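You operate a simulated robot arm through the tools that you are given. There is no shell and no other tool. Be economical: measure what you need, move in short steps, check, and stop when the job is done.

You run a simulated two-armed robot. Do the job below in one go: nothing can be reset, and whatever is moved stays where it is left.

TASK
Empty the white planter into the sink and fit the flowerpot back.
Fine: hold the planter with one hand while you lift the flowerpot out. Set down upright: black flowerpot.

It is judged by the outcome, as a careful person would: the job done as asked, and still so three seconds after it is handed in. It fails if anything else is knocked over, pushed out of place, dropped, spilled or broken.

THE ROBOT
Two 7-joint arms with two-finger parallel grippers on one trunk, on a base that drives. Base frame: it is fixed to the floor where the robot stands at the start and does not move with it; the origin is under the middle of the robot, x ahead of it, y to its left, z up; the surface under the hand at the start is at about z = 0.775. Readings come in m, degrees, newtons and seconds.
The left shoulder is at the start at [0.07, 0.134, 1.151], the right one opposite. With the tool pointing down near the work surface each hand reaches from about 0.1 to 0.64 m from the robot's upright axis, wherever it stands, measured 20 degrees to its own side. Places, roughly: green flowerpot [-0.75, -1, 1]; green jug [-1.5, -1, 1]. Payload 1.57 kg a hand.
The TCP of each hand is the grasp point between the finger pads, 0.03 m short of the fingertips. In the tool frame z runs along the fingers and y along their closing line. The gripper opens to 0.08 m. The fingers are 0.017 m wide and 0.012 m thick; the gripper's body (0.04 by 0.082 m) begins 0.08 m behind the TCP.
Orientation is that of the tool frame in the base frame, as a unit quaternion [w, x, y, z]. With the fingers straight down and closing along the base's y, the tool's x points along the base's -x, its y along +y and its z along -z.

THE INTERFACE
- The arms move only by the tool apply_moves. It takes "left_commands", "right_commands" or both (then of equal length, played together; a hand with none holds still); each is a list of rows, each a list of 7 numbers: the shift along the tool's x, y, z in m, then the turn, a rotation vector about the tool's x, y, z in degrees, then the closure, from 0 (fully open) to 1 (shut). In form: [[dx, dy, dz, rx, ry, rz, hand], ...]. A call has 1 to 20 rows; each row shifts and turns the commanded pose from where the row before left it, along the tool's axes as they then stand. Each row takes 0.2 s and may step no farther than 0.05 m and 8.6 degrees from the row before; otherwise, or with a gripper value out of range, the whole call is refused. A pose out of reach is approached as far as the arm can. The call stops where the force on the tool passes 90 N (or 10 N more than at its start, if that is more) or the arm is blocked; 0.2 s more then pass. The fingers move at their own pace (about 0.153 m/s each) and stop on an object; they squeeze with about 42 N. The grip force told is the motor's: it shows also when the fingers shut on nothing. Time passes only in rows, and 0.2 s behind the last, so rows that do not move let the fingers close. It gives the time, the measured TCP pose, the force on the tool (base axes), the opening and the grip force at its end, in the units of the frame above (readings bear some noise), with the torque about the TCP (base axes, N m) and any sound that the robot's microphone picked up.
- Cameras (640 x 400 px; columns grow to the right, rows downward): "scene" is now at [0.1266, 0.0366, 1.3767]; the picture's right is [0.43, -0.90, 0.00], its down [-0.53, -0.26, -0.81] and it looks along [0.73, 0.35, -0.59] (base axes); focal length 287 px, centre (320, 200). "left" rides on the left gripper at [0.072, 0.007, -0.122] in its tool frame; the picture's right is [-0.09, 1.00, 0.00], its down [-0.84, -0.08, -0.54] and it looks along [-0.54, -0.05, 0.84] (tool axes); focal length 238 px, centre (320, 200). "right" rides on the right gripper at [0.072, -0.007, -0.122] in its tool frame; the picture's right is [0.09, 1.00, 0.00], its down [-0.84, 0.08, -0.54] and it looks along [-0.54, 0.05, 0.84] (tool axes); focal length 238 px, centre (320, 200). There is no depth. A picture from a camera that has moved, and an enlarged one, comes with that camera's place and axes in the base frame and with its lens.
- snapshot(camera): a new picture of that camera. No time passes.
- raise_lower(by): slides the trunk up (or, below 0, down) by that many m; the arms and the scene camera ride with it, the base frame stays. It gives what a move gives, with no picture.
- drive_base(legs): drives the robot by 1 to 6 legs, each [ahead, left, turn to the left] in m, m and degrees, along the robot's own axes; the way and the turn of a leg run together, so that a leg with both is an arc; at most 1.5 m and 180 degrees a leg. The arms and the cameras ride along, it lands a little off, and it stops where it bumps. It gives what a move gives.
- pan_tilt(pan, tilt): turns the head with the scene camera to pan (to the left, within 86 degrees either way) and tilt (down, from -29 to 69), counted from straight ahead of the robot. It gives what a move gives.
- zoom(camera, box): a new picture of the part [left, top, right, bottom] of that camera's present view, enlarged. No time passes.
- hand_in(): hands the job in; it is judged then, once.

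Work in short steps. Places have to be worked out from the pictures, the camera data and where the tool is seen: move nearer, look again, correct. Check each grasp and each placing, and mend what went wrong. You have 120 turns and 108 pictures in all, those below and enlarged ones among them. Open the grippers and draw the arms clear of the work before you hand the job in, unless the task says otherwise; then end with one line.

The tools are called after "Call:" by a JSON object that holds its "name" and its "arguments". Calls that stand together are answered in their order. apply_moves: Moves the arms, as the interface text tells. Its arguments: {"type":"object","properties":{"left_commands":{"type":"array","items":{"type":"array","items":{"type":"number"}}},"right_commands":{"type":"array","items":{"type":"array","items":{"type":"number"}}}},"required":[]} The other tools are called the same way: raise_lower (by) slides the trunk up or down; drive_base (legs) drives the base; pan_tilt (pan, tilt) turns the head that bears the scene camera; snapshot (camera) takes a picture; zoom (camera, box) takes an enlarged picture of a part of a camera's view; hand_in () hands the job in.

At the start:

```text
t: 0.0
left_tool_pos: [0.3603, 0.4016, 1.2002]
left_orientation: [0.0, 0.0, 1.0, 0.0]
left_wrist_force: [-0.7, 0.0, -0.1]
left_moment: [0.05, -0.02, 0.0]
left_width: 0.08
left_finger_force: 0.0
right_tool_pos: [0.4317, 0.0704, 1.1309]
right_orientation: [0.001, 0.0, 1.0, 0.0]
right_wrist_force: [-0.5, -0.6, 0.0]
right_moment: [-0.01, 0.04, 0.01]
right_width: 0.0799
right_finger_force: 0.0
trunk travel left (down, up): [-0.725, 0.215]
robot x, y, heading: [-0.0009, -0.0009, -0.0]
head pan, tilt: [25.7, 36.3]
```

scene: 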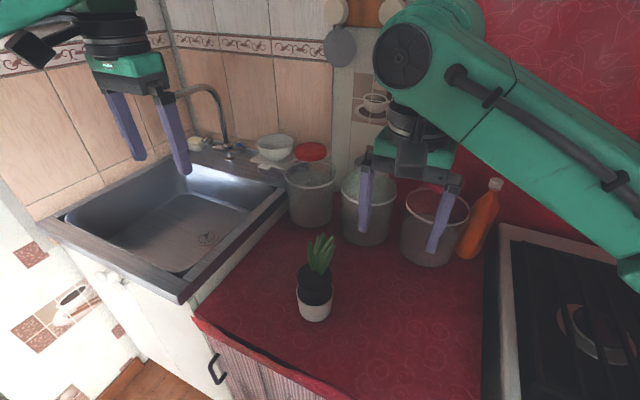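
right: 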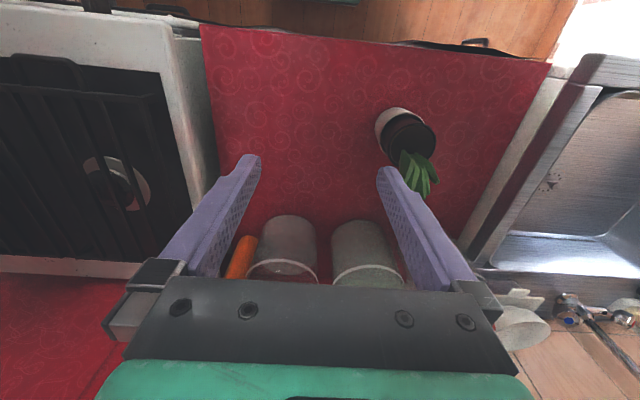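
left: 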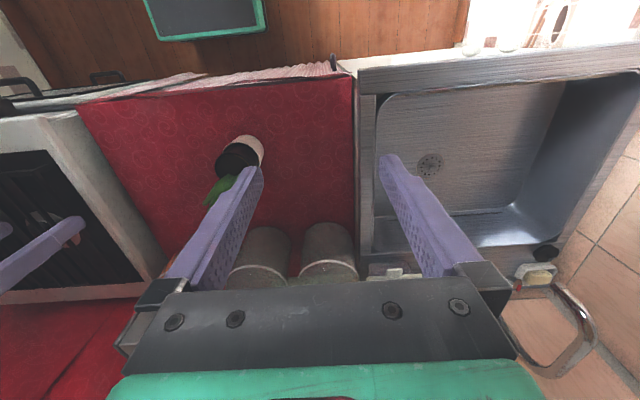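

I'll enlarge the planter in the scene view; I judge it stands near [0.47, 0.21, 0.775].

Call:
{"name": "zoom", "arguments": {"camera": "scene", "box": [270, 220, 366, 330]}}

Call:
{"name": "zoom", "arguments": {"camera": "left", "box": [180, 110, 300, 230]}}

Call:
{"name": "zoom", "arguments": {"camera": "right", "box": [350, 90, 460, 210]}}

```text
3.64 times, centred on (318, 275) of scene
camera zoom: at [0.1266, 0.0366, 1.3767], right [0.43, -0.9, 0.0], down [-0.53, -0.26, -0.81], along [0.73, 0.35, -0.59], focal length 1045 px, centre (327, -73)
```

zoom: 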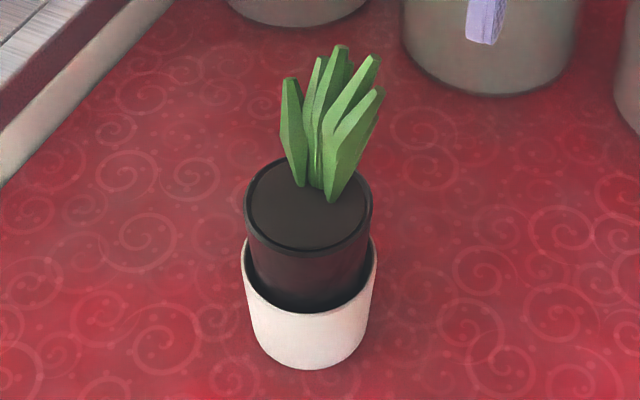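

```text
3.33 times, centred on (240, 170) of left
camera zoom: at [0.2871, 0.4085, 1.3219], right [0.09, 1.0, 0.0], down [0.84, -0.08, 0.54], along [0.54, -0.05, -0.84], focal length 794 px, centre (587, 300)
```

zoom: 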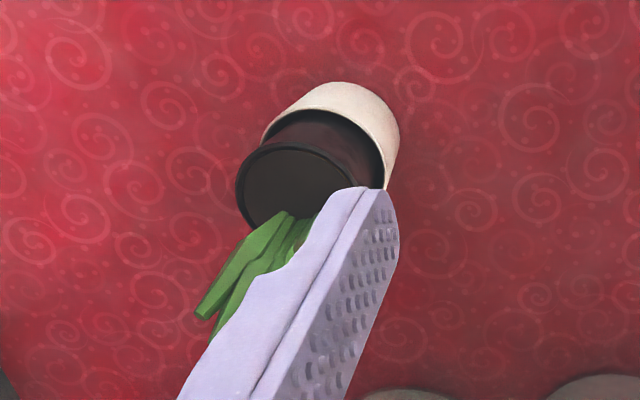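

```text
3.33 times, centred on (405, 150) of right
camera zoom: at [0.3593, 0.0622, 1.2528], right [-0.09, 1.0, 0.0], down [0.84, 0.08, 0.54], along [0.54, 0.05, -0.84], focal length 794 px, centre (37, 367)
```

zoom: 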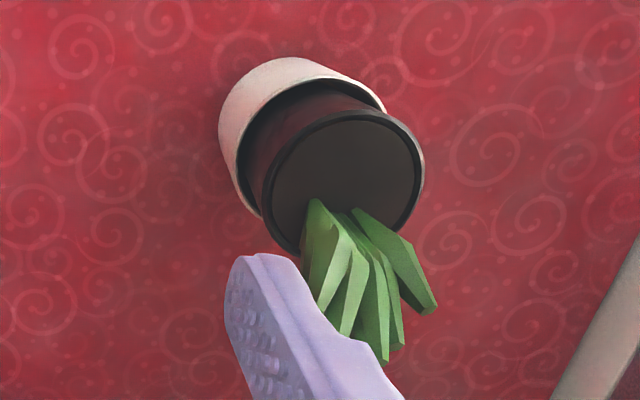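

The planter rim looks about as wide as the gripper opens (about 0.08 m), narrower at the foot, and the pot rim sits at about z=0.89. I lower the trunk by 0.2 m for a flatter view and better side reach, then measure again.

Call:
{"name": "raise_lower", "arguments": {"by": -0.2}}

Call:
{"name": "snapshot", "arguments": {"camera": "scene"}}

```text
t: 2.2
left_tool_pos: [0.3599, 0.402, 1.0002]
left_orientation: [-0.001, 0.0, 1.0, 0.0]
left_wrist_force: [-0.2, 0.2, 0.3]
left_moment: [-0.01, 0.02, 0.0]
left_width: 0.08
left_finger_force: 0.1
right_tool_pos: [0.4305, 0.07, 0.93]
right_orientation: [0.0, 0.0, 1.0, 0.0]
right_wrist_force: [1.1, 0.0, 0.2]
right_moment: [-0.03, -0.02, -0.01]
right_width: 0.08
right_finger_force: 0.0
trunk travel left (down, up): [-0.525, 0.415]
robot x, y, heading: [0.0006, -0.0009, 0.2]
head pan, tilt: [25.7, 36.3]
```

```text
101 pictures are left
camera scene: at [0.1265, 0.0365, 1.1768], right [0.43, -0.9, 0.0], down [-0.53, -0.26, -0.81], along [0.73, 0.35, -0.59], focal length 287 px, centre (320, 200)
```

scene: 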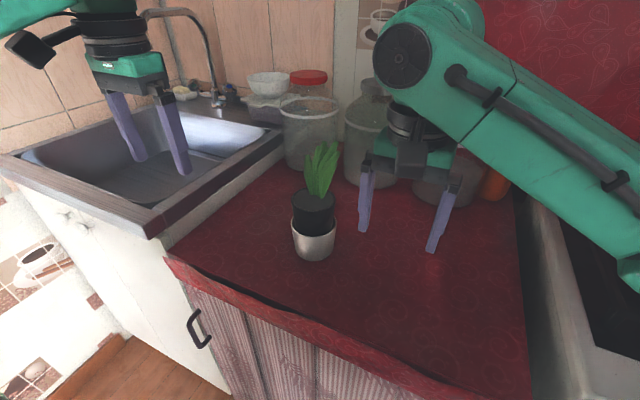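

Now I enlarge the planter for the measurement.

Call:
{"name": "zoom", "arguments": {"camera": "scene", "box": [266, 180, 362, 270]}}

```text
4.44 times, centred on (314, 225) of scene
camera zoom: at [0.1265, 0.0365, 1.1768], right [0.43, -0.9, 0.0], down [-0.53, -0.26, -0.81], along [0.73, 0.35, -0.59], focal length 1277 px, centre (347, 89)
```

zoom: 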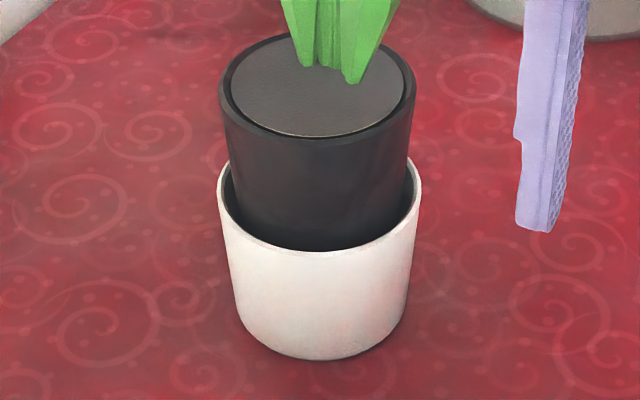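

Planter: foot about 0.072 m, rim about 0.083 m wide at z≈0.836, centre about [0.479, 0.217]. The pot rim is about 0.076 m wide at z≈0.89. I'll grasp the planter low from the side with the left hand, camera upward; first I turn the left wrist by -140° in place to see whether it reaches.

Call:
{"name": "apply_moves", "arguments": {"left_commands": [[0, 0, 0, 0, 0, -8.24, 0], [0, 0, 0, 0, 0, -8.24, 0], [0, 0, 0, 0, 0, -8.24, 0], [0, 0, 0, 0, 0, -8.24, 0], [0, 0, 0, 0, 0, -8.24, 0], [0, 0, 0, 0, 0, -8.24, 0], [0, 0, 0, 0, 0, -8.24, 0], [0, 0, 0, 0, 0, -8.24, 0], [0, 0, 0, 0, 0, -8.24, 0], [0, 0, 0, 0, 0, -8.24, 0], [0, 0, 0, 0, 0, -8.24, 0], [0, 0, 0, 0, 0, -8.24, 0], [0, 0, 0, 0, 0, -8.24, 0], [0, 0, 0, 0, 0, -8.24, 0], [0, 0, 0, 0, 0, -8.24, 0], [0, 0, 0, 0, 0, -8.24, 0], [0, 0, 0, 0, 0, -8.24, 0]]}}

```text
t: 5.8
left_tool_pos: [0.36, 0.4022, 0.9995]
left_orientation: [0.0, 0.94, -0.34, 0.0]
left_wrist_force: [0.0, -0.2, 0.0]
left_moment: [0.0, -0.02, 0.01]
left_width: 0.0799
left_finger_force: 0.1
right_tool_pos: [0.4313, 0.0684, 0.931]
right_orientation: [-0.001, 0.0, 1.0, 0.0]
right_wrist_force: [0.1, -0.2, 0.7]
right_moment: [-0.02, -0.01, -0.01]
right_width: 0.0799
right_finger_force: 0.1
trunk travel left (down, up): [-0.525, 0.415]
robot x, y, heading: [0.0032, 0.0009, -0.1]
head pan, tilt: [25.7, 36.3]
```

The wrist reaches it. Now I pitch the left hand up by 70°, so it points 20° below horizontal toward the planter.

Call:
{"name": "apply_moves", "arguments": {"left_commands": [[0, 0, 0, 0, 7.778, 0, 0], [0, 0, 0, 0, 7.778, 0, 0], [0, 0, 0, 0, 7.778, 0, 0], [0, 0, 0, 0, 7.778, 0, 0], [0, 0, 0, 0, 7.778, 0, 0], [0, 0, 0, 0, 7.778, 0, 0], [0, 0, 0, 0, 7.778, 0, 0], [0, 0, 0, 0, 7.778, 0, 0], [0, 0, 0, 0, 7.778, 0, 0], [0, 0, 0, 0, 0, 0, 0]]}}

Call:
{"name": "snapshot", "arguments": {"camera": "left"}}

Call:
{"name": "snapshot", "arguments": {"camera": "scene"}}

```text
t: 8.0
left_tool_pos: [0.3594, 0.401, 0.999]
left_orientation: [0.195, 0.77, -0.279, 0.54]
left_wrist_force: [-0.7, -0.6, 0.6]
left_moment: [-0.01, -0.01, 0.02]
left_width: 0.0799
left_finger_force: 0.1
right_tool_pos: [0.4313, 0.0687, 0.9314]
right_orientation: [0.0, 0.001, 1.0, 0.0]
right_wrist_force: [0.0, -0.4, -1.1]
right_moment: [-0.02, 0.02, 0.01]
right_width: 0.0799
right_finger_force: 0.1
trunk travel left (down, up): [-0.525, 0.415]
robot x, y, heading: [0.0025, 0.0014, -0.1]
head pan, tilt: [25.7, 36.3]
```

```text
99 pictures are left
camera left: at [0.2855, 0.4545, 1.1092], right [-0.66, -0.74, -0.09], down [-0.56, 0.57, -0.6], along [0.5, -0.35, -0.79], focal length 238 px, centre (320, 200)
```

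left: 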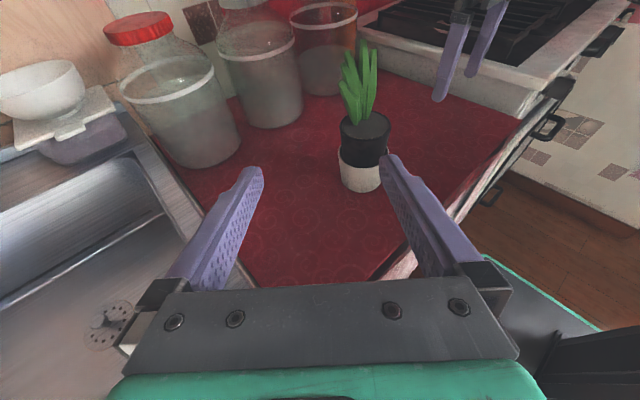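

```text
98 pictures are left
camera scene: at [0.1267, 0.0363, 1.1767], right [0.43, -0.9, 0.0], down [-0.53, -0.26, -0.81], along [0.73, 0.35, -0.59], focal length 287 px, centre (320, 200)
```

scene: 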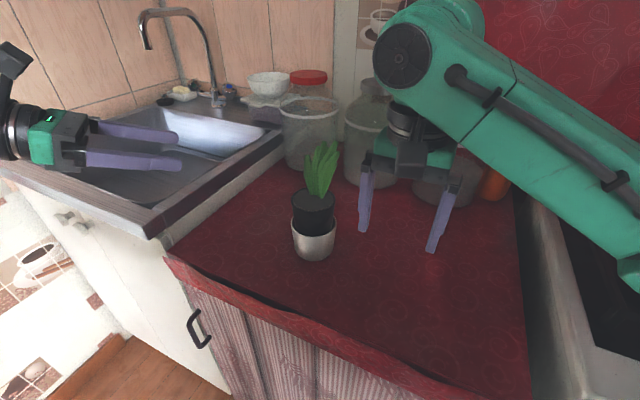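

Left is well oriented. I bring it to a stand-off about 0.14 m short of the planter at low height, then check its aim.

Call:
{"name": "apply_moves", "arguments": {"left_commands": [[-0.0225, 0.0128, 0.025, 0, 0, 0, 0], [-0.0225, 0.0128, 0.025, 0, 0, 0, 0], [-0.0225, 0.0128, 0.025, 0, 0, 0, 0], [-0.0225, 0.0128, 0.025, 0, 0, 0, 0], [-0.0225, 0.0128, 0.025, 0, 0, 0, 0], [0, 0, 0, 0, 0, 0, 0]]}}

Call:
{"name": "snapshot", "arguments": {"camera": "left"}}

Call:
{"name": "snapshot", "arguments": {"camera": "scene"}}

```text
t: 9.4
left_tool_pos: [0.3791, 0.3018, 0.8511]
left_orientation: [0.195, 0.77, -0.279, 0.54]
left_wrist_force: [-0.3, -0.6, -0.1]
left_moment: [0.01, 0.02, -0.01]
left_width: 0.0802
left_finger_force: 0.0
right_tool_pos: [0.4308, 0.0706, 0.9317]
right_orientation: [0.001, 0.0, 1.0, 0.0]
right_wrist_force: [-0.3, -0.8, -0.8]
right_moment: [-0.01, 0.05, -0.01]
right_width: 0.0802
right_finger_force: 0.2
trunk travel left (down, up): [-0.525, 0.415]
robot x, y, heading: [-0.0027, 0.0009, 0.1]
head pan, tilt: [25.7, 36.3]
```

```text
97 pictures are left
camera left: at [0.3048, 0.3546, 0.961], right [-0.66, -0.74, -0.09], down [-0.56, 0.57, -0.6], along [0.5, -0.35, -0.79], focal length 238 px, centre (320, 200)
```

left: 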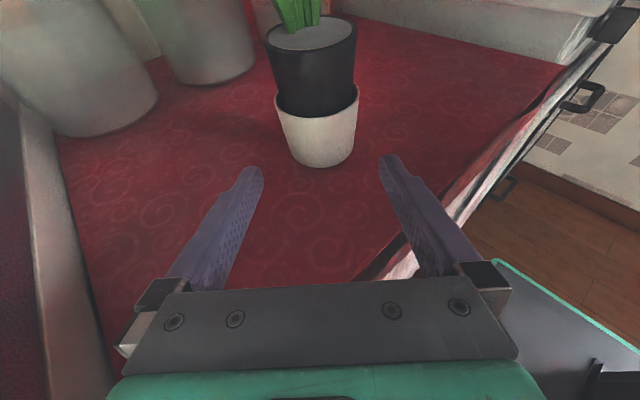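

```text
96 pictures are left
camera scene: at [0.1263, 0.0366, 1.1768], right [0.43, -0.9, 0.0], down [-0.53, -0.26, -0.81], along [0.73, 0.35, -0.59], focal length 287 px, centre (320, 200)
```

scene: 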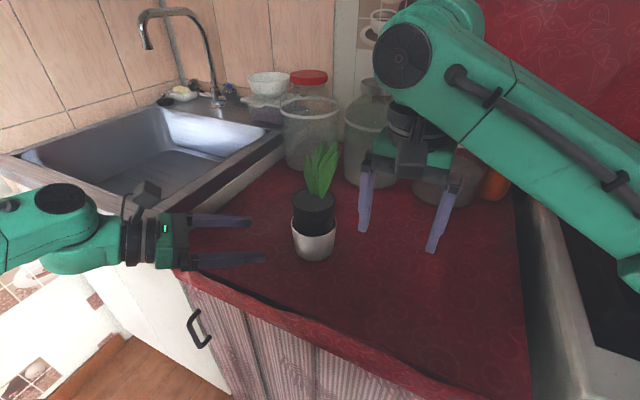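

I enlarge the planter in the left view to find its sideways offset from the tool's midplane.

Call:
{"name": "zoom", "arguments": {"camera": "left", "box": [240, 10, 400, 210]}}

```text
2.00 times, centred on (320, 110) of left
camera zoom: at [0.3048, 0.3546, 0.961], right [-0.66, -0.74, -0.09], down [-0.56, 0.57, -0.6], along [0.5, -0.35, -0.79], focal length 477 px, centre (320, 380)
```

zoom: 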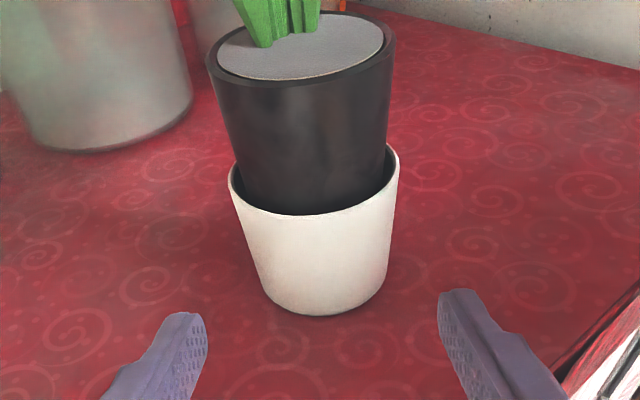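

The planter centre lies about 3 mm to tool -y, 0.14 m straight along the tool axis. I shift that and advance 0.06, then look.

Call:
{"name": "apply_moves", "arguments": {"left_commands": [[0, -0.003, 0.02, 0, 0, 0, 0], [0, 0, 0.02, 0, 0, 0, 0], [0, 0, 0.02, 0, 0, 0, 0], [0, 0, 0, 0, 0, 0, 0]]}}

Call:
{"name": "zoom", "arguments": {"camera": "left", "box": [220, 60, 420, 220]}}

Call:
{"name": "zoom", "arguments": {"camera": "scene", "box": [220, 180, 360, 280]}}

```text
t: 10.4
left_tool_pos: [0.4259, 0.2683, 0.8317]
left_orientation: [0.195, 0.77, -0.279, 0.539]
left_wrist_force: [-0.1, -1.5, 0.1]
left_moment: [0.0, 0.0, -0.02]
left_width: 0.0797
left_finger_force: 0.0
right_tool_pos: [0.4302, 0.0691, 0.9308]
right_orientation: [-0.001, 0.0, 1.0, 0.0]
right_wrist_force: [0.7, 0.2, 0.4]
right_moment: [0.0, -0.03, -0.04]
right_width: 0.0802
right_finger_force: 0.0
trunk travel left (down, up): [-0.525, 0.415]
robot x, y, heading: [-0.003, 0.0004, -0.2]
head pan, tilt: [25.7, 36.3]
```

```text
2.50 times, centred on (320, 140) of left
camera zoom: at [0.3503, 0.3208, 0.9411], right [-0.66, -0.74, -0.09], down [-0.56, 0.57, -0.6], along [0.5, -0.35, -0.79], focal length 596 px, centre (320, 350)
```

zoom: 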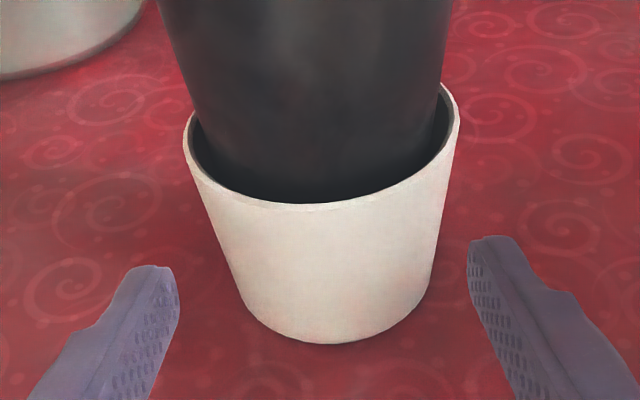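

```text
4.00 times, centred on (290, 230) of scene
camera zoom: at [0.1261, 0.0366, 1.1768], right [0.43, -0.9, 0.0], down [-0.53, -0.26, -0.81], along [0.73, 0.35, -0.59], focal length 1149 px, centre (440, 80)
```

zoom: 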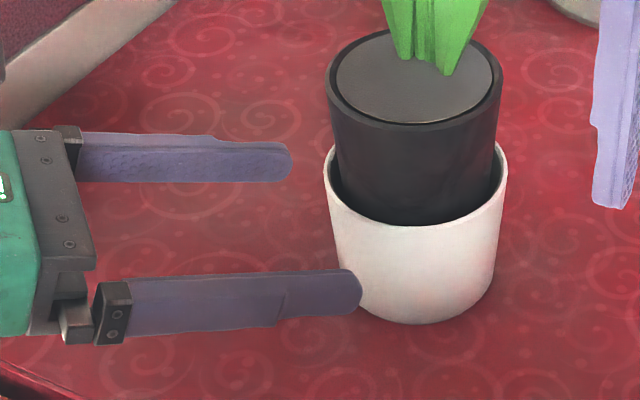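

Centred within about 1 mm; I advance 0.05 slowly, then check force and picture.

Call:
{"name": "apply_moves", "arguments": {"left_commands": [[0, 0, 0.01, 0, 0, 0, 0], [0, 0, 0.01, 0, 0, 0, 0], [0, 0, 0.01, 0, 0, 0, 0], [0, 0, 0.01, 0, 0, 0, 0], [0, 0, 0.01, 0, 0, 0, 0]]}}

Call:
{"name": "zoom", "arguments": {"camera": "left", "box": [220, 80, 420, 240]}}

Call:
{"name": "zoom", "arguments": {"camera": "scene", "box": [220, 180, 360, 280]}}

```text
t: 11.6
left_tool_pos: [0.4601, 0.2378, 0.814]
left_orientation: [0.196, 0.77, -0.279, 0.539]
left_wrist_force: [0.0, -0.3, -0.6]
left_moment: [0.02, 0.01, -0.03]
left_width: 0.08
left_finger_force: 0.0
right_tool_pos: [0.432, 0.0689, 0.93]
right_orientation: [-0.001, 0.001, 1.0, 0.0]
right_wrist_force: [0.2, 1.2, -0.4]
right_moment: [-0.03, 0.01, -0.01]
right_width: 0.0799
right_finger_force: 0.2
trunk travel left (down, up): [-0.525, 0.415]
robot x, y, heading: [-0.0006, 0.0006, -0.1]
head pan, tilt: [25.7, 36.3]
```

```text
2.50 times, centred on (320, 160) of left
camera zoom: at [0.3861, 0.2904, 0.9232], right [-0.66, -0.74, -0.09], down [-0.56, 0.57, -0.6], along [0.5, -0.35, -0.79], focal length 596 px, centre (320, 300)
```

zoom: 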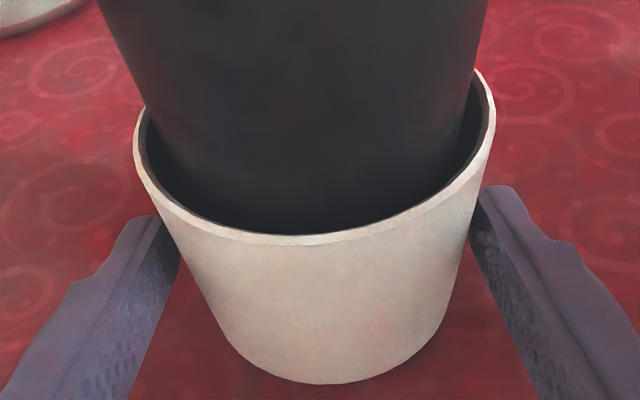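

```text
4.00 times, centred on (290, 230) of scene
camera zoom: at [0.1267, 0.0365, 1.1767], right [0.43, -0.9, 0.0], down [-0.53, -0.26, -0.81], along [0.73, 0.35, -0.59], focal length 1149 px, centre (440, 80)
```

zoom: 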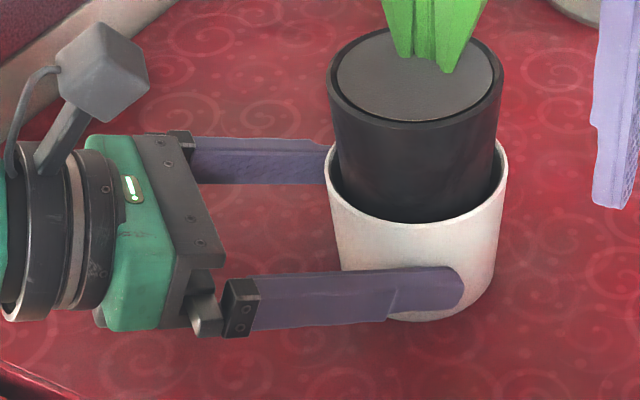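

The fingers slide past both sides freely. I advance 0.026 more and close.

Call:
{"name": "apply_moves", "arguments": {"left_commands": [[0, 0, 0.009, 0, 0, 0, 0], [0, 0, 0.009, 0, 0, 0, 0], [0, 0, 0.008, 0, 0, 0, 0], [0, 0, 0, 0, 0, 0, 0]]}}

Call:
{"name": "zoom", "arguments": {"camera": "left", "box": [220, 80, 420, 240]}}

```text
t: 12.6
left_tool_pos: [0.4798, 0.2227, 0.8049]
left_orientation: [0.196, 0.77, -0.28, 0.539]
left_wrist_force: [0.2, 0.0, 0.0]
left_moment: [-0.01, -0.04, 0.0]
left_width: 0.0799
left_finger_force: 0.1
right_tool_pos: [0.4303, 0.0686, 0.9307]
right_orientation: [0.0, 0.0, 1.0, 0.0]
right_wrist_force: [-0.5, -0.4, 0.0]
right_moment: [-0.01, -0.02, 0.01]
right_width: 0.0801
right_finger_force: 0.1
trunk travel left (down, up): [-0.525, 0.415]
robot x, y, heading: [0.0008, 0.0029, 0.1]
head pan, tilt: [25.7, 36.3]
```

```text
2.50 times, centred on (320, 160) of left
camera zoom: at [0.405, 0.2747, 0.914], right [-0.66, -0.74, -0.09], down [-0.56, 0.57, -0.6], along [0.5, -0.35, -0.79], focal length 596 px, centre (320, 300)
```

zoom: 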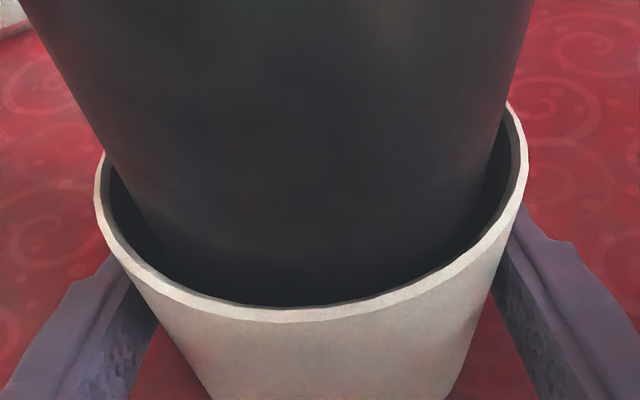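

No contact forces; closing the left fingers on the planter.

Call:
{"name": "apply_moves", "arguments": {"left_commands": [[0, 0, 0, 0, 0, 0, 0.5], [0, 0, 0, 0, 0, 0, 1], [0, 0, 0, 0, 0, 0, 1]]}}

Call:
{"name": "zoom", "arguments": {"camera": "scene", "box": [220, 180, 360, 280]}}

```text
t: 13.4
left_tool_pos: [0.4797, 0.2225, 0.8055]
left_orientation: [0.198, 0.769, -0.281, 0.54]
left_wrist_force: [0.9, -1.9, -0.3]
left_moment: [-0.08, 0.0, -0.04]
left_width: 0.0771
left_finger_force: 42.0
right_tool_pos: [0.4316, 0.0681, 0.931]
right_orientation: [0.0, 0.0, 1.0, 0.0]
right_wrist_force: [-0.6, 0.7, -0.8]
right_moment: [0.01, -0.04, 0.02]
right_width: 0.0799
right_finger_force: 0.0
trunk travel left (down, up): [-0.525, 0.415]
robot x, y, heading: [-0.0019, -0.0014, 0.2]
head pan, tilt: [25.7, 36.3]
```

```text
4.00 times, centred on (290, 230) of scene
camera zoom: at [0.1266, 0.0365, 1.1768], right [0.43, -0.9, 0.0], down [-0.53, -0.26, -0.81], along [0.73, 0.35, -0.59], focal length 1149 px, centre (440, 80)
```

zoom: 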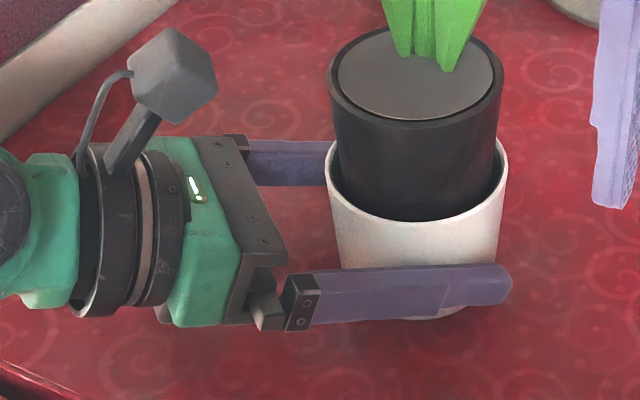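

Planter is held (width 0.077 m, 42 N). Now I mirror the orientation on the right hand: turn +140° about its axis.

Call:
{"name": "apply_moves", "arguments": {"right_commands": [[0, 0, 0.0, 0, 0, 8.24, 0], [0, 0, 0, 0, 0, 8.24, 0], [0, 0, 0, 0, 0, 8.24, 0], [0, 0, 0, 0, 0, 8.24, 0], [0, 0, 0, 0, 0, 8.24, 0], [0, 0, 0, 0, 0, 8.24, 0], [0, 0, 0, 0, 0, 8.24, 0], [0, 0, 0, 0, 0, 8.24, 0], [0, 0, 0, 0, 0, 8.24, 0], [0, 0, 0, 0, 0, 8.24, 0], [0, 0, 0, 0, 0, 8.24, 0], [0, 0, 0, 0, 0, 8.24, 0], [0, 0, 0, 0, 0, 8.24, 0], [0, 0, 0, 0, 0, 8.24, 0], [0, 0, 0, 0, 0, 8.24, 0], [0, 0, 0, 0, 0, 8.24, 0], [0, 0, 0, 0, 0, 8.24, 0], [0, 0, 0, 0, 0, 0, 0]]}}

```text
t: 17.2
left_tool_pos: [0.4792, 0.2219, 0.8039]
left_orientation: [0.197, 0.77, -0.28, 0.539]
left_wrist_force: [-2.8, 0.7, -0.4]
left_moment: [-0.09, 0.01, 0.0]
left_width: 0.0771
left_finger_force: 42.1
right_tool_pos: [0.5088, 0.0342, 0.9521]
right_orientation: [-0.016, 0.919, 0.394, 0.004]
right_wrist_force: [-0.6, -0.7, -0.3]
right_moment: [-0.01, -0.01, -0.01]
right_width: 0.0799
right_finger_force: 0.1
right hand out of reach, approached as far as the arm can: row 15, 16, 17
trunk travel left (down, up): [-0.525, 0.415]
robot x, y, heading: [-0.0004, -0.0029, 0.2]
head pan, tilt: [25.7, 36.3]
```

The right wrist ran near its limit; I turn back 12° (yaw about 52°), pitch up gradually, and see where it lands.

Call:
{"name": "apply_moves", "arguments": {"right_commands": [[0, 0, 0, 0, 0, -6, 0], [0, 0, 0, 0, 0, -6, 0], [0, 0, 0, 0, 0, 0, 0], [0, 0, 0, 0, 0, 0, 0]]}}

Call:
{"name": "snapshot", "arguments": {"camera": "scene"}}

```text
t: 18.2
left_tool_pos: [0.4803, 0.2227, 0.8039]
left_orientation: [0.196, 0.77, -0.28, 0.539]
left_wrist_force: [0.6, 0.2, 0.3]
left_moment: [-0.06, -0.01, -0.01]
left_width: 0.077
left_finger_force: 42.0
right_tool_pos: [0.5004, 0.0502, 0.9451]
right_orientation: [0.001, 0.864, 0.504, -0.002]
right_wrist_force: [-0.3, -0.2, -0.1]
right_moment: [0.03, 0.0, 0.0]
right_width: 0.08
right_finger_force: 0.0
trunk travel left (down, up): [-0.525, 0.415]
robot x, y, heading: [-0.0003, -0.0006, -0.2]
head pan, tilt: [25.7, 36.3]
```

```text
88 pictures are left
camera scene: at [0.1267, 0.0366, 1.1767], right [0.43, -0.9, 0.0], down [-0.53, -0.26, -0.81], along [0.73, 0.35, -0.59], focal length 287 px, centre (320, 200)
```

scene: 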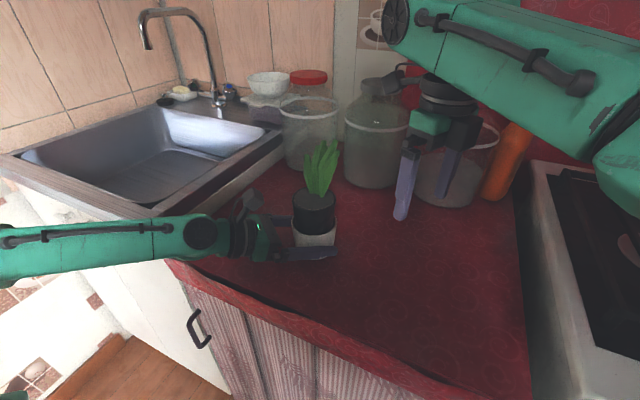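

Right hand now has yaw about 60°, which is acceptable. I draw it back towards the robot and pitch it up 70°.

Call:
{"name": "apply_moves", "arguments": {"right_commands": [[-0.03, -0.035, 0, 0, 0, 0, 0], [-0.03, -0.035, 0, 0, 0, 0, 0], [0, 0, 0, 0, 7.778, 0, 0], [0, 0, 0, 0, 7.778, 0, 0], [0, 0, 0, 0, 7.778, 0, 0], [0, 0, 0, 0, 7.778, 0, 0], [0, 0, 0, 0, 7.778, 0, 0], [0, 0, 0, 0, 7.778, 0, 0], [0, 0, 0, 0, 7.778, 0, 0], [0, 0, 0, 0, 7.778, 0, 0], [0, 0, 0, 0, 7.778, 0, 0], [0, 0, 0, 0, 0, 0, 0]]}}

Call:
{"name": "snapshot", "arguments": {"camera": "scene"}}

Call:
{"name": "snapshot", "arguments": {"camera": "right"}}

```text
t: 20.8
left_tool_pos: [0.4794, 0.2228, 0.8036]
left_orientation: [0.196, 0.77, -0.28, 0.539]
left_wrist_force: [-0.2, -0.3, 0.1]
left_moment: [-0.03, -0.02, -0.01]
left_width: 0.0772
left_finger_force: 42.3
right_tool_pos: [0.409, 0.0308, 0.9458]
right_orientation: [-0.289, 0.708, 0.412, 0.495]
right_wrist_force: [0.1, -0.8, -0.3]
right_moment: [0.02, 0.02, 0.0]
right_width: 0.0803
right_finger_force: 0.1
trunk travel left (down, up): [-0.525, 0.415]
robot x, y, heading: [-0.0006, 0.0028, -0.1]
head pan, tilt: [25.7, 36.3]
```

```text
87 pictures are left
camera scene: at [0.1267, 0.0368, 1.1767], right [0.43, -0.9, 0.0], down [-0.53, -0.26, -0.81], along [0.73, 0.35, -0.59], focal length 287 px, centre (320, 200)
```

scene: 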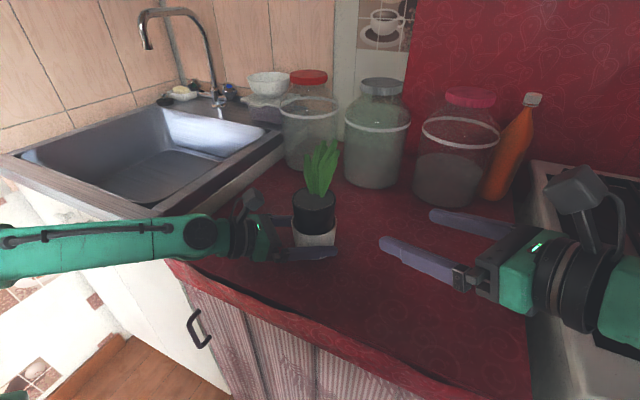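

```text
86 pictures are left
camera right: at [0.3598, -0.0436, 1.0546], right [0.88, -0.46, 0.08], down [-0.33, -0.73, -0.6], along [0.34, 0.5, -0.8], focal length 238 px, centre (320, 200)
```

right: 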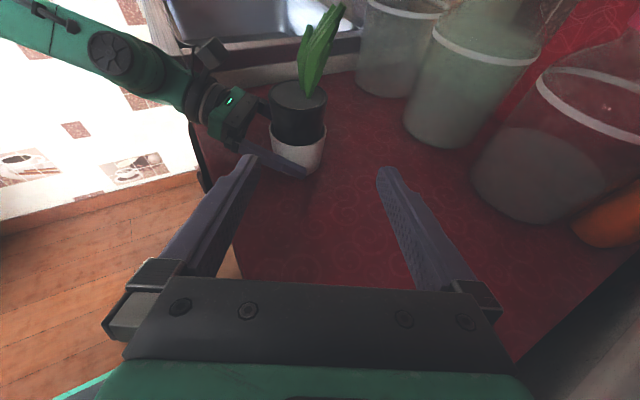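

Right hand is well posed. I bring it to a stand-off of about 0.13 m from the pot and look.

Call:
{"name": "apply_moves", "arguments": {"right_commands": [[-0.003, -0.0095, 0.0247, 0, 0, 0, 0], [-0.003, -0.0095, 0.0247, 0, 0, 0, 0], [-0.003, -0.0095, 0.0247, 0, 0, 0, 0], [0, 0, 0, 0, 0, 0, 0]]}}

Call:
{"name": "zoom", "arguments": {"camera": "right", "box": [240, 10, 400, 210]}}

Call:
{"name": "zoom", "arguments": {"camera": "scene", "box": [260, 180, 400, 280]}}

```text
t: 21.8
left_tool_pos: [0.4791, 0.2231, 0.8046]
left_orientation: [0.196, 0.77, -0.28, 0.539]
left_wrist_force: [0.4, -1.0, 0.1]
left_moment: [-0.12, 0.04, 0.06]
left_width: 0.0771
left_finger_force: 41.9
right_tool_pos: [0.4191, 0.1047, 0.9114]
right_orientation: [-0.289, 0.709, 0.412, 0.494]
right_wrist_force: [0.0, -0.5, -0.1]
right_moment: [-0.03, -0.01, -0.02]
right_width: 0.0798
right_finger_force: 0.0
trunk travel left (down, up): [-0.525, 0.415]
robot x, y, heading: [-0.0029, 0.0035, 0.1]
head pan, tilt: [25.7, 36.3]
```

```text
2.00 times, centred on (320, 110) of right
camera zoom: at [0.3682, 0.0289, 1.0201], right [0.88, -0.46, 0.08], down [-0.33, -0.73, -0.6], along [0.34, 0.5, -0.8], focal length 477 px, centre (320, 380)
```

zoom: 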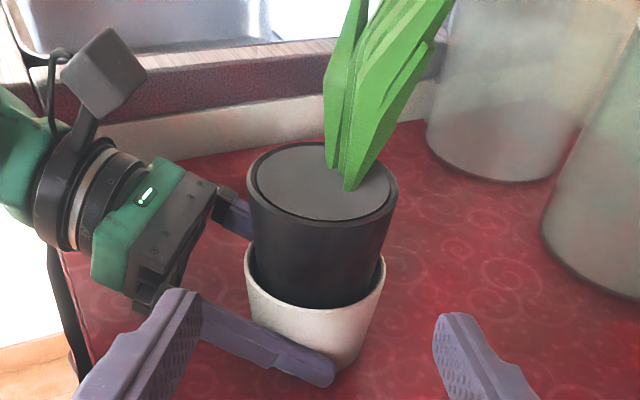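

```text
4.00 times, centred on (330, 230) of scene
camera zoom: at [0.1267, 0.0363, 1.1767], right [0.43, -0.9, 0.0], down [-0.53, -0.26, -0.81], along [0.73, 0.35, -0.59], focal length 1149 px, centre (280, 80)
```

zoom: 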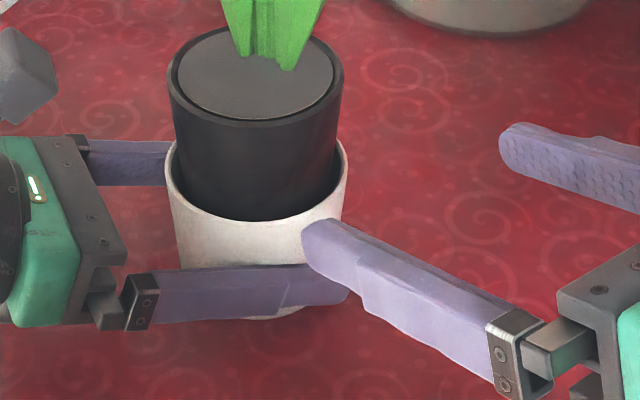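

The pot is about 2.5 mm to tool -y. I correct and advance 0.05.

Call:
{"name": "apply_moves", "arguments": {"right_commands": [[0, -0.0025, 0.0167, 0, 0, 0, 0], [0, 0, 0.0167, 0, 0, 0, 0], [0, 0, 0.0167, 0, 0, 0, 0], [0, 0, 0, 0, 0, 0, 0]]}}

Call:
{"name": "zoom", "arguments": {"camera": "right", "box": [220, 40, 420, 210]}}

Call:
{"name": "zoom", "arguments": {"camera": "scene", "box": [260, 180, 400, 280]}}

```text
t: 22.8
left_tool_pos: [0.4794, 0.2222, 0.8038]
left_orientation: [0.196, 0.77, -0.279, 0.539]
left_wrist_force: [-0.6, 0.0, 0.8]
left_moment: [-0.07, 0.06, -0.02]
left_width: 0.0768
left_finger_force: 41.9
right_tool_pos: [0.4367, 0.1467, 0.8946]
right_orientation: [-0.289, 0.709, 0.413, 0.493]
right_wrist_force: [0.0, 0.1, 0.7]
right_moment: [0.0, -0.01, 0.0]
right_width: 0.08
right_finger_force: 0.1
trunk travel left (down, up): [-0.525, 0.415]
robot x, y, heading: [-0.0005, 0.0011, 0.2]
head pan, tilt: [25.7, 36.3]
```

```text
2.35 times, centred on (320, 125) of right
camera zoom: at [0.389, 0.071, 1.0032], right [0.88, -0.46, 0.08], down [-0.33, -0.73, -0.6], along [0.34, 0.5, -0.8], focal length 561 px, centre (320, 376)
```

zoom: 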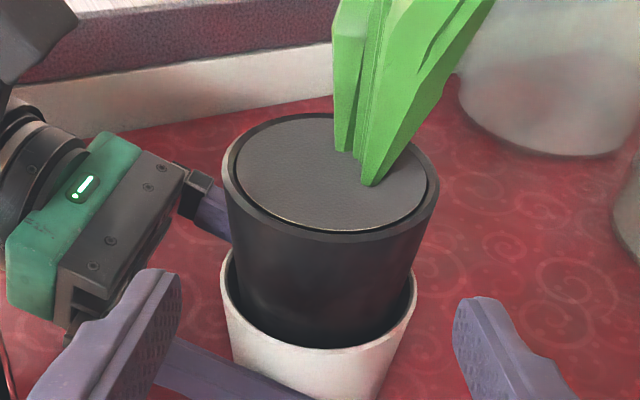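

```text
4.00 times, centred on (330, 230) of scene
camera zoom: at [0.1267, 0.0367, 1.1767], right [0.43, -0.9, 0.0], down [-0.53, -0.26, -0.81], along [0.73, 0.35, -0.59], focal length 1149 px, centre (280, 80)
```

zoom: 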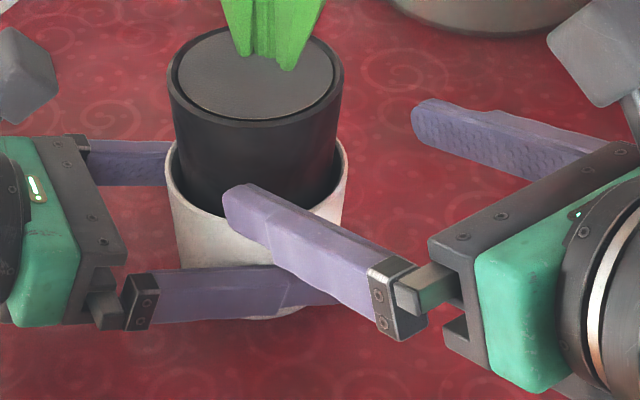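

Now centred within 1 mm; about 0.087 m remain along the tool. I advance 0.05 and check.

Call:
{"name": "apply_moves", "arguments": {"right_commands": [[0, 0, 0.0125, 0, 0, 0, 0], [0, 0, 0.0125, 0, 0, 0, 0], [0, 0, 0.0125, 0, 0, 0, 0], [0, 0, 0.0125, 0, 0, 0, 0], [0, 0, 0, 0, 0, 0, 0]]}}

Call:
{"name": "zoom", "arguments": {"camera": "right", "box": [200, 60, 440, 220]}}

Call:
{"name": "zoom", "arguments": {"camera": "scene", "box": [260, 180, 400, 280]}}

```text
t: 24.0
left_tool_pos: [0.4794, 0.2215, 0.8054]
left_orientation: [0.196, 0.77, -0.279, 0.539]
left_wrist_force: [0.0, -0.6, -0.8]
left_moment: [-0.05, 0.04, -0.01]
left_width: 0.077
left_finger_force: 42.1
right_tool_pos: [0.4615, 0.188, 0.876]
right_orientation: [-0.289, 0.709, 0.413, 0.494]
right_wrist_force: [-0.6, 0.2, -0.6]
right_moment: [0.0, -0.02, 0.02]
right_width: 0.08
right_finger_force: 0.1
trunk travel left (down, up): [-0.525, 0.415]
robot x, y, heading: [-0.0022, -0.002, -0.3]
head pan, tilt: [25.7, 36.3]
```

```text
2.50 times, centred on (320, 140) of right
camera zoom: at [0.4121, 0.1118, 0.9859], right [0.88, -0.46, 0.08], down [-0.33, -0.73, -0.6], along [0.34, 0.5, -0.8], focal length 596 px, centre (320, 350)
```

zoom: 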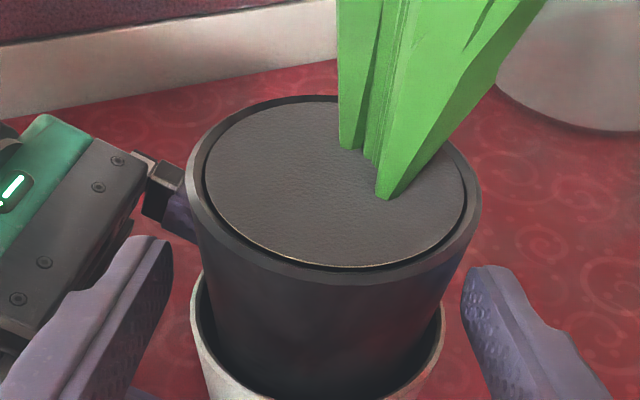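

```text
4.00 times, centred on (330, 230) of scene
camera zoom: at [0.1268, 0.0367, 1.1767], right [0.43, -0.9, 0.0], down [-0.53, -0.26, -0.81], along [0.73, 0.35, -0.59], focal length 1149 px, centre (280, 80)
```

zoom: 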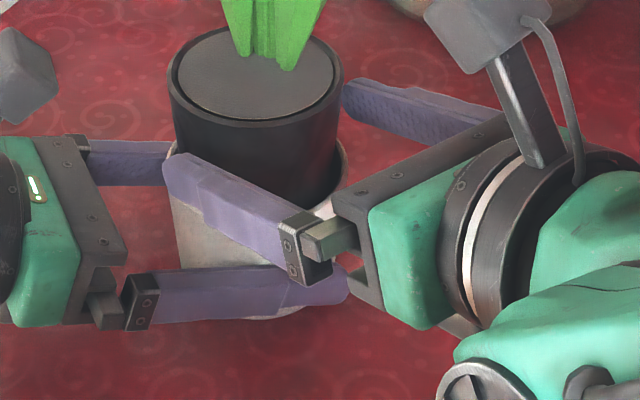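

Still centred; I advance the last 0.037 slowly.

Call:
{"name": "apply_moves", "arguments": {"right_commands": [[0, 0.0005, 0.01, 0, 0, 0, 0], [0, 0, 0.01, 0, 0, 0, 0], [0, 0, 0.01, 0, 0, 0, 0], [0, 0, 0.007, 0, 0, 0, 0], [0, 0, 0, 0, 0, 0, 0]]}}

Call:
{"name": "zoom", "arguments": {"camera": "right", "box": [200, 80, 440, 240]}}

Call:
{"name": "zoom", "arguments": {"camera": "scene", "box": [260, 180, 400, 280]}}

```text
t: 25.2
left_tool_pos: [0.4798, 0.2229, 0.8049]
left_orientation: [0.196, 0.77, -0.28, 0.539]
left_wrist_force: [-0.4, -1.0, -0.5]
left_moment: [-0.04, 0.03, -0.05]
left_width: 0.0769
left_finger_force: 41.9
right_tool_pos: [0.4795, 0.2173, 0.8641]
right_orientation: [-0.29, 0.708, 0.414, 0.493]
right_wrist_force: [0.3, 0.1, -0.3]
right_moment: [0.0, -0.01, 0.03]
right_width: 0.0803
right_finger_force: 0.1
trunk travel left (down, up): [-0.525, 0.415]
robot x, y, heading: [-0.0045, 0.0012, 0.2]
head pan, tilt: [25.7, 36.3]
```

```text
2.50 times, centred on (320, 160) of right
camera zoom: at [0.4293, 0.1423, 0.9733], right [0.88, -0.46, 0.08], down [-0.33, -0.73, -0.6], along [0.34, 0.5, -0.8], focal length 596 px, centre (320, 300)
```

zoom: 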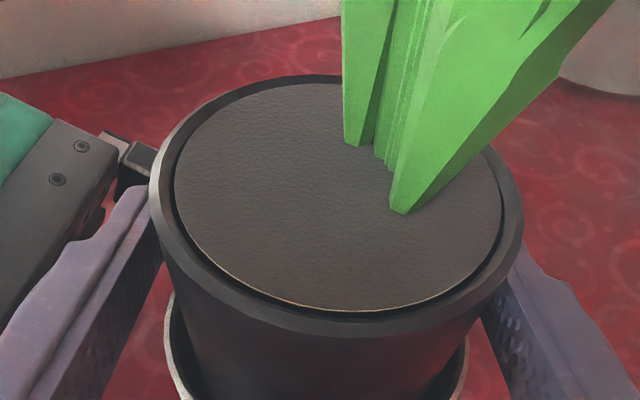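

```text
4.00 times, centred on (330, 230) of scene
camera zoom: at [0.1267, 0.0367, 1.1767], right [0.43, -0.9, 0.0], down [-0.53, -0.26, -0.81], along [0.73, 0.35, -0.59], focal length 1149 px, centre (280, 80)
```

zoom: 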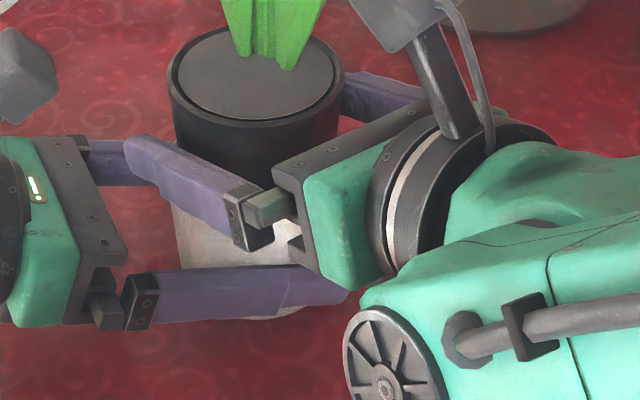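

Aligned and free of contact; closing the right fingers on the pot.

Call:
{"name": "apply_moves", "arguments": {"right_commands": [[0, 0, 0, 0, 0, 0, 0.5], [0, 0, 0, 0, 0, 0, 1], [0, 0, 0, 0, 0, 0, 1]]}}

```text
t: 26.0
left_tool_pos: [0.4795, 0.222, 0.8048]
left_orientation: [0.196, 0.77, -0.28, 0.539]
left_wrist_force: [-0.4, 0.0, 0.4]
left_moment: [-0.04, -0.01, -0.02]
left_width: 0.0773
left_finger_force: 41.6
right_tool_pos: [0.4782, 0.2182, 0.8646]
right_orientation: [-0.29, 0.708, 0.414, 0.493]
right_wrist_force: [0.7, -0.2, 0.4]
right_moment: [0.04, 0.03, 0.01]
right_width: 0.0719
right_finger_force: 42.4
trunk travel left (down, up): [-0.525, 0.415]
robot x, y, heading: [0.0012, -0.0004, -0.1]
head pan, tilt: [25.7, 36.3]
```

Pot gripped (0.072 m wide). I lift it straight up by 0.02 m first and check forces.

Call:
{"name": "apply_moves", "arguments": {"right_commands": [[0.0047, 0, -0.0017, 0, 0, 0, 1], [0.0047, 0, -0.0017, 0, 0, 0, 1], [0.0047, 0, -0.0017, 0, 0, 0, 1], [0.0047, 0, -0.0017, 0, 0, 0, 1], [0, 0, 0, 0, 0, 0, 1]]}}

Call:
{"name": "snapshot", "arguments": {"camera": "scene"}}

```text
t: 27.2
left_tool_pos: [0.4791, 0.2218, 0.8045]
left_orientation: [0.196, 0.77, -0.279, 0.539]
left_wrist_force: [1.0, 1.1, 0.4]
left_moment: [0.01, 0.03, 0.01]
left_width: 0.0771
left_finger_force: 42.1
right_tool_pos: [0.4789, 0.2181, 0.8834]
right_orientation: [-0.29, 0.708, 0.414, 0.493]
right_wrist_force: [-0.1, 0.1, -2.5]
right_moment: [-0.06, -0.03, 0.04]
right_width: 0.0718
right_finger_force: 41.7
trunk travel left (down, up): [-0.525, 0.415]
robot x, y, heading: [0.0012, 0.0006, -0.1]
head pan, tilt: [25.7, 36.3]
```

```text
77 pictures are left
camera scene: at [0.127, 0.0368, 1.1767], right [0.43, -0.9, 0.0], down [-0.53, -0.26, -0.81], along [0.73, 0.35, -0.59], focal length 287 px, centre (320, 200)
```

scene: 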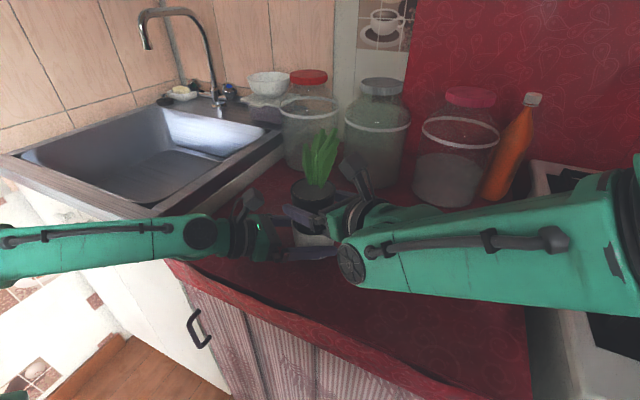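

Pot moves freely, about 2.5 N. I continue to lift another 0.085 m.

Call:
{"name": "apply_moves", "arguments": {"right_commands": [[0.008, 0, -0.0029, 0, 0, 0, 1], [0.008, 0, -0.0029, 0, 0, 0, 1], [0.008, 0, -0.0029, 0, 0, 0, 1], [0.008, 0, -0.0029, 0, 0, 0, 1], [0.008, 0, -0.0029, 0, 0, 0, 1], [0.008, 0, -0.0029, 0, 0, 0, 1], [0.008, 0, -0.0029, 0, 0, 0, 1], [0.008, 0, -0.0029, 0, 0, 0, 1], [0.008, 0, -0.0029, 0, 0, 0, 1], [0.008, 0, -0.0029, 0, 0, 0, 1], [0, 0, 0, 0, 0, 0, 1]]}}

Call:
{"name": "zoom", "arguments": {"camera": "scene", "box": [220, 100, 420, 280]}}

Call:
{"name": "snapshot", "arguments": {"camera": "left"}}

```text
t: 29.6
left_tool_pos: [0.4784, 0.2221, 0.8052]
left_orientation: [0.196, 0.77, -0.279, 0.539]
left_wrist_force: [-0.2, 0.6, 0.3]
left_moment: [-0.05, 0.0, -0.05]
left_width: 0.0767
left_finger_force: 41.5
right_tool_pos: [0.485, 0.2142, 0.9672]
right_orientation: [-0.292, 0.706, 0.416, 0.493]
right_wrist_force: [-0.1, -0.7, -2.1]
right_moment: [-0.01, 0.01, -0.02]
right_width: 0.0718
right_finger_force: 42.4
right hand out of reach, approached as far as the arm can: row 7, 10
trunk travel left (down, up): [-0.525, 0.415]
robot x, y, heading: [0.0029, 0.0012, 0.2]
head pan, tilt: [25.7, 36.3]
```

```text
2.22 times, centred on (320, 190) of scene
camera zoom: at [0.1269, 0.0368, 1.1767], right [0.43, -0.9, 0.0], down [-0.53, -0.26, -0.81], along [0.73, 0.35, -0.59], focal length 638 px, centre (320, 222)
```

zoom: 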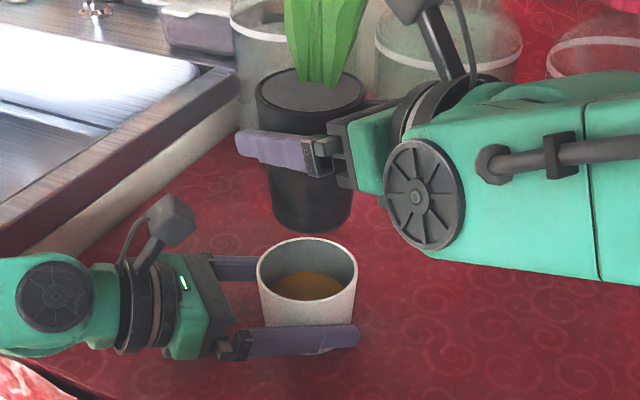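

```text
75 pictures are left
camera left: at [0.4053, 0.2749, 0.9138], right [-0.66, -0.74, -0.09], down [-0.56, 0.57, -0.6], along [0.5, -0.35, -0.79], focal length 238 px, centre (320, 200)
```

left: 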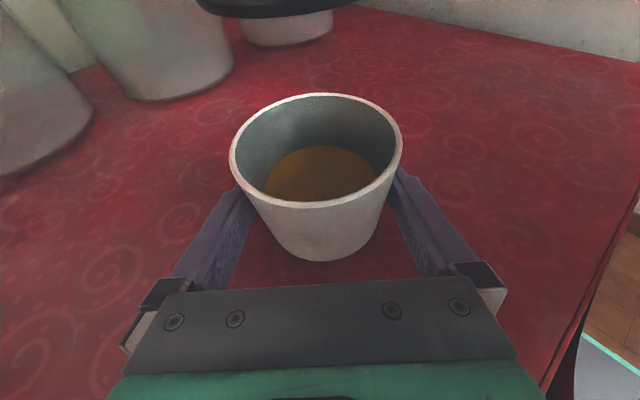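

The pot is out; the planter holds a brownish liquid about a third deep. I carry the pot to the right, aiming about [0.45, 0.06], to set it down on the counter.

Call:
{"name": "apply_moves", "arguments": {"right_commands": [[-0.0065, 0.0057, -0.0179, 0, 0, 0, 1], [-0.0065, 0.0057, -0.0179, 0, 0, 0, 1], [-0.0065, 0.0057, -0.0179, 0, 0, 0, 1], [-0.0065, 0.0057, -0.0179, 0, 0, 0, 1], [-0.0065, 0.0057, -0.0179, 0, 0, 0, 1], [-0.0065, 0.0057, -0.0179, 0, 0, 0, 1], [-0.0065, 0.0057, -0.0179, 0, 0, 0, 1], [-0.0065, 0.0057, -0.0179, 0, 0, 0, 1], [0, 0, 0, 0, 0, 0, 1]]}}

Call:
{"name": "snapshot", "arguments": {"camera": "scene"}}

```text
t: 31.6
left_tool_pos: [0.4795, 0.2225, 0.8048]
left_orientation: [0.196, 0.77, -0.279, 0.54]
left_wrist_force: [0.9, 0.4, -0.2]
left_moment: [-0.05, 0.02, 0.02]
left_width: 0.0769
left_finger_force: 42.0
right_tool_pos: [0.4495, 0.0583, 0.9675]
right_orientation: [-0.289, 0.709, 0.413, 0.494]
right_wrist_force: [-0.4, 0.6, -3.2]
right_moment: [0.0, 0.02, 0.02]
right_width: 0.0715
right_finger_force: 42.2
trunk travel left (down, up): [-0.525, 0.415]
robot x, y, heading: [0.0013, 0.0014, -0.3]
head pan, tilt: [25.7, 36.3]
```

```text
74 pictures are left
camera scene: at [0.127, 0.0371, 1.1767], right [0.43, -0.9, 0.0], down [-0.53, -0.26, -0.81], along [0.73, 0.35, -0.59], focal length 287 px, centre (320, 200)
```

scene: 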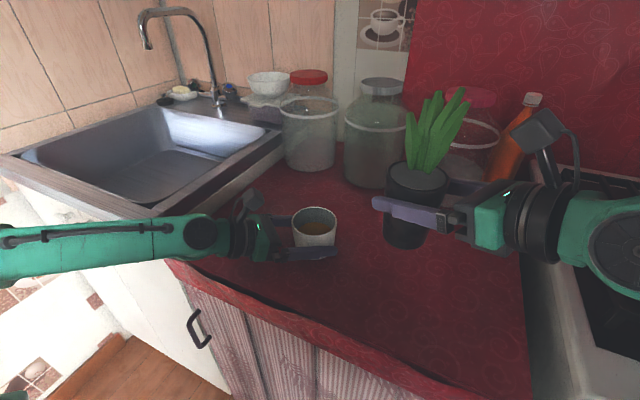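

Pot held upright over free counter. Its bottom is about 0.071 m below the TCP, so contact should come near TCP z 0.846; I lower to 0.87 then look.

Call:
{"name": "apply_moves", "arguments": {"right_commands": [[-0.0188, 0, 0.0068, 0, 0, 0, 1], [-0.0188, 0, 0.0068, 0, 0, 0, 1], [-0.0188, 0, 0.0068, 0, 0, 0, 1], [-0.0188, 0, 0.0068, 0, 0, 0, 1], [-0.0188, 0, 0.0068, 0, 0, 0, 1], [0, 0, 0, 0, 0, 0, 1]]}}

Call:
{"name": "zoom", "arguments": {"camera": "scene", "box": [350, 150, 490, 270]}}

```text
t: 33.0
left_tool_pos: [0.4807, 0.2221, 0.804]
left_orientation: [0.196, 0.77, -0.279, 0.539]
left_wrist_force: [0.1, 1.1, -0.5]
left_moment: [-0.02, -0.01, -0.02]
left_width: 0.0765
left_finger_force: 42.2
right_tool_pos: [0.449, 0.0597, 0.8673]
right_orientation: [-0.29, 0.708, 0.413, 0.493]
right_wrist_force: [0.1, 1.1, -2.8]
right_moment: [0.0, -0.03, 0.0]
right_width: 0.0716
right_finger_force: 41.9
trunk travel left (down, up): [-0.525, 0.415]
robot x, y, heading: [-0.0034, -0.0012, 0.1]
head pan, tilt: [25.7, 36.3]
```

```text
3.33 times, centred on (420, 210) of scene
camera zoom: at [0.1269, 0.0368, 1.1767], right [0.43, -0.9, 0.0], down [-0.53, -0.26, -0.81], along [0.73, 0.35, -0.59], focal length 958 px, centre (-13, 167)
```

zoom: 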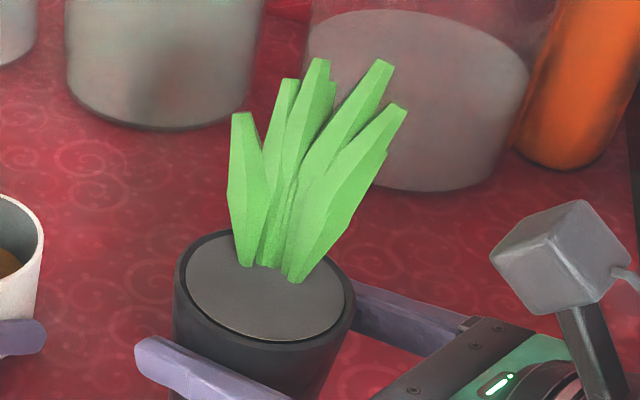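

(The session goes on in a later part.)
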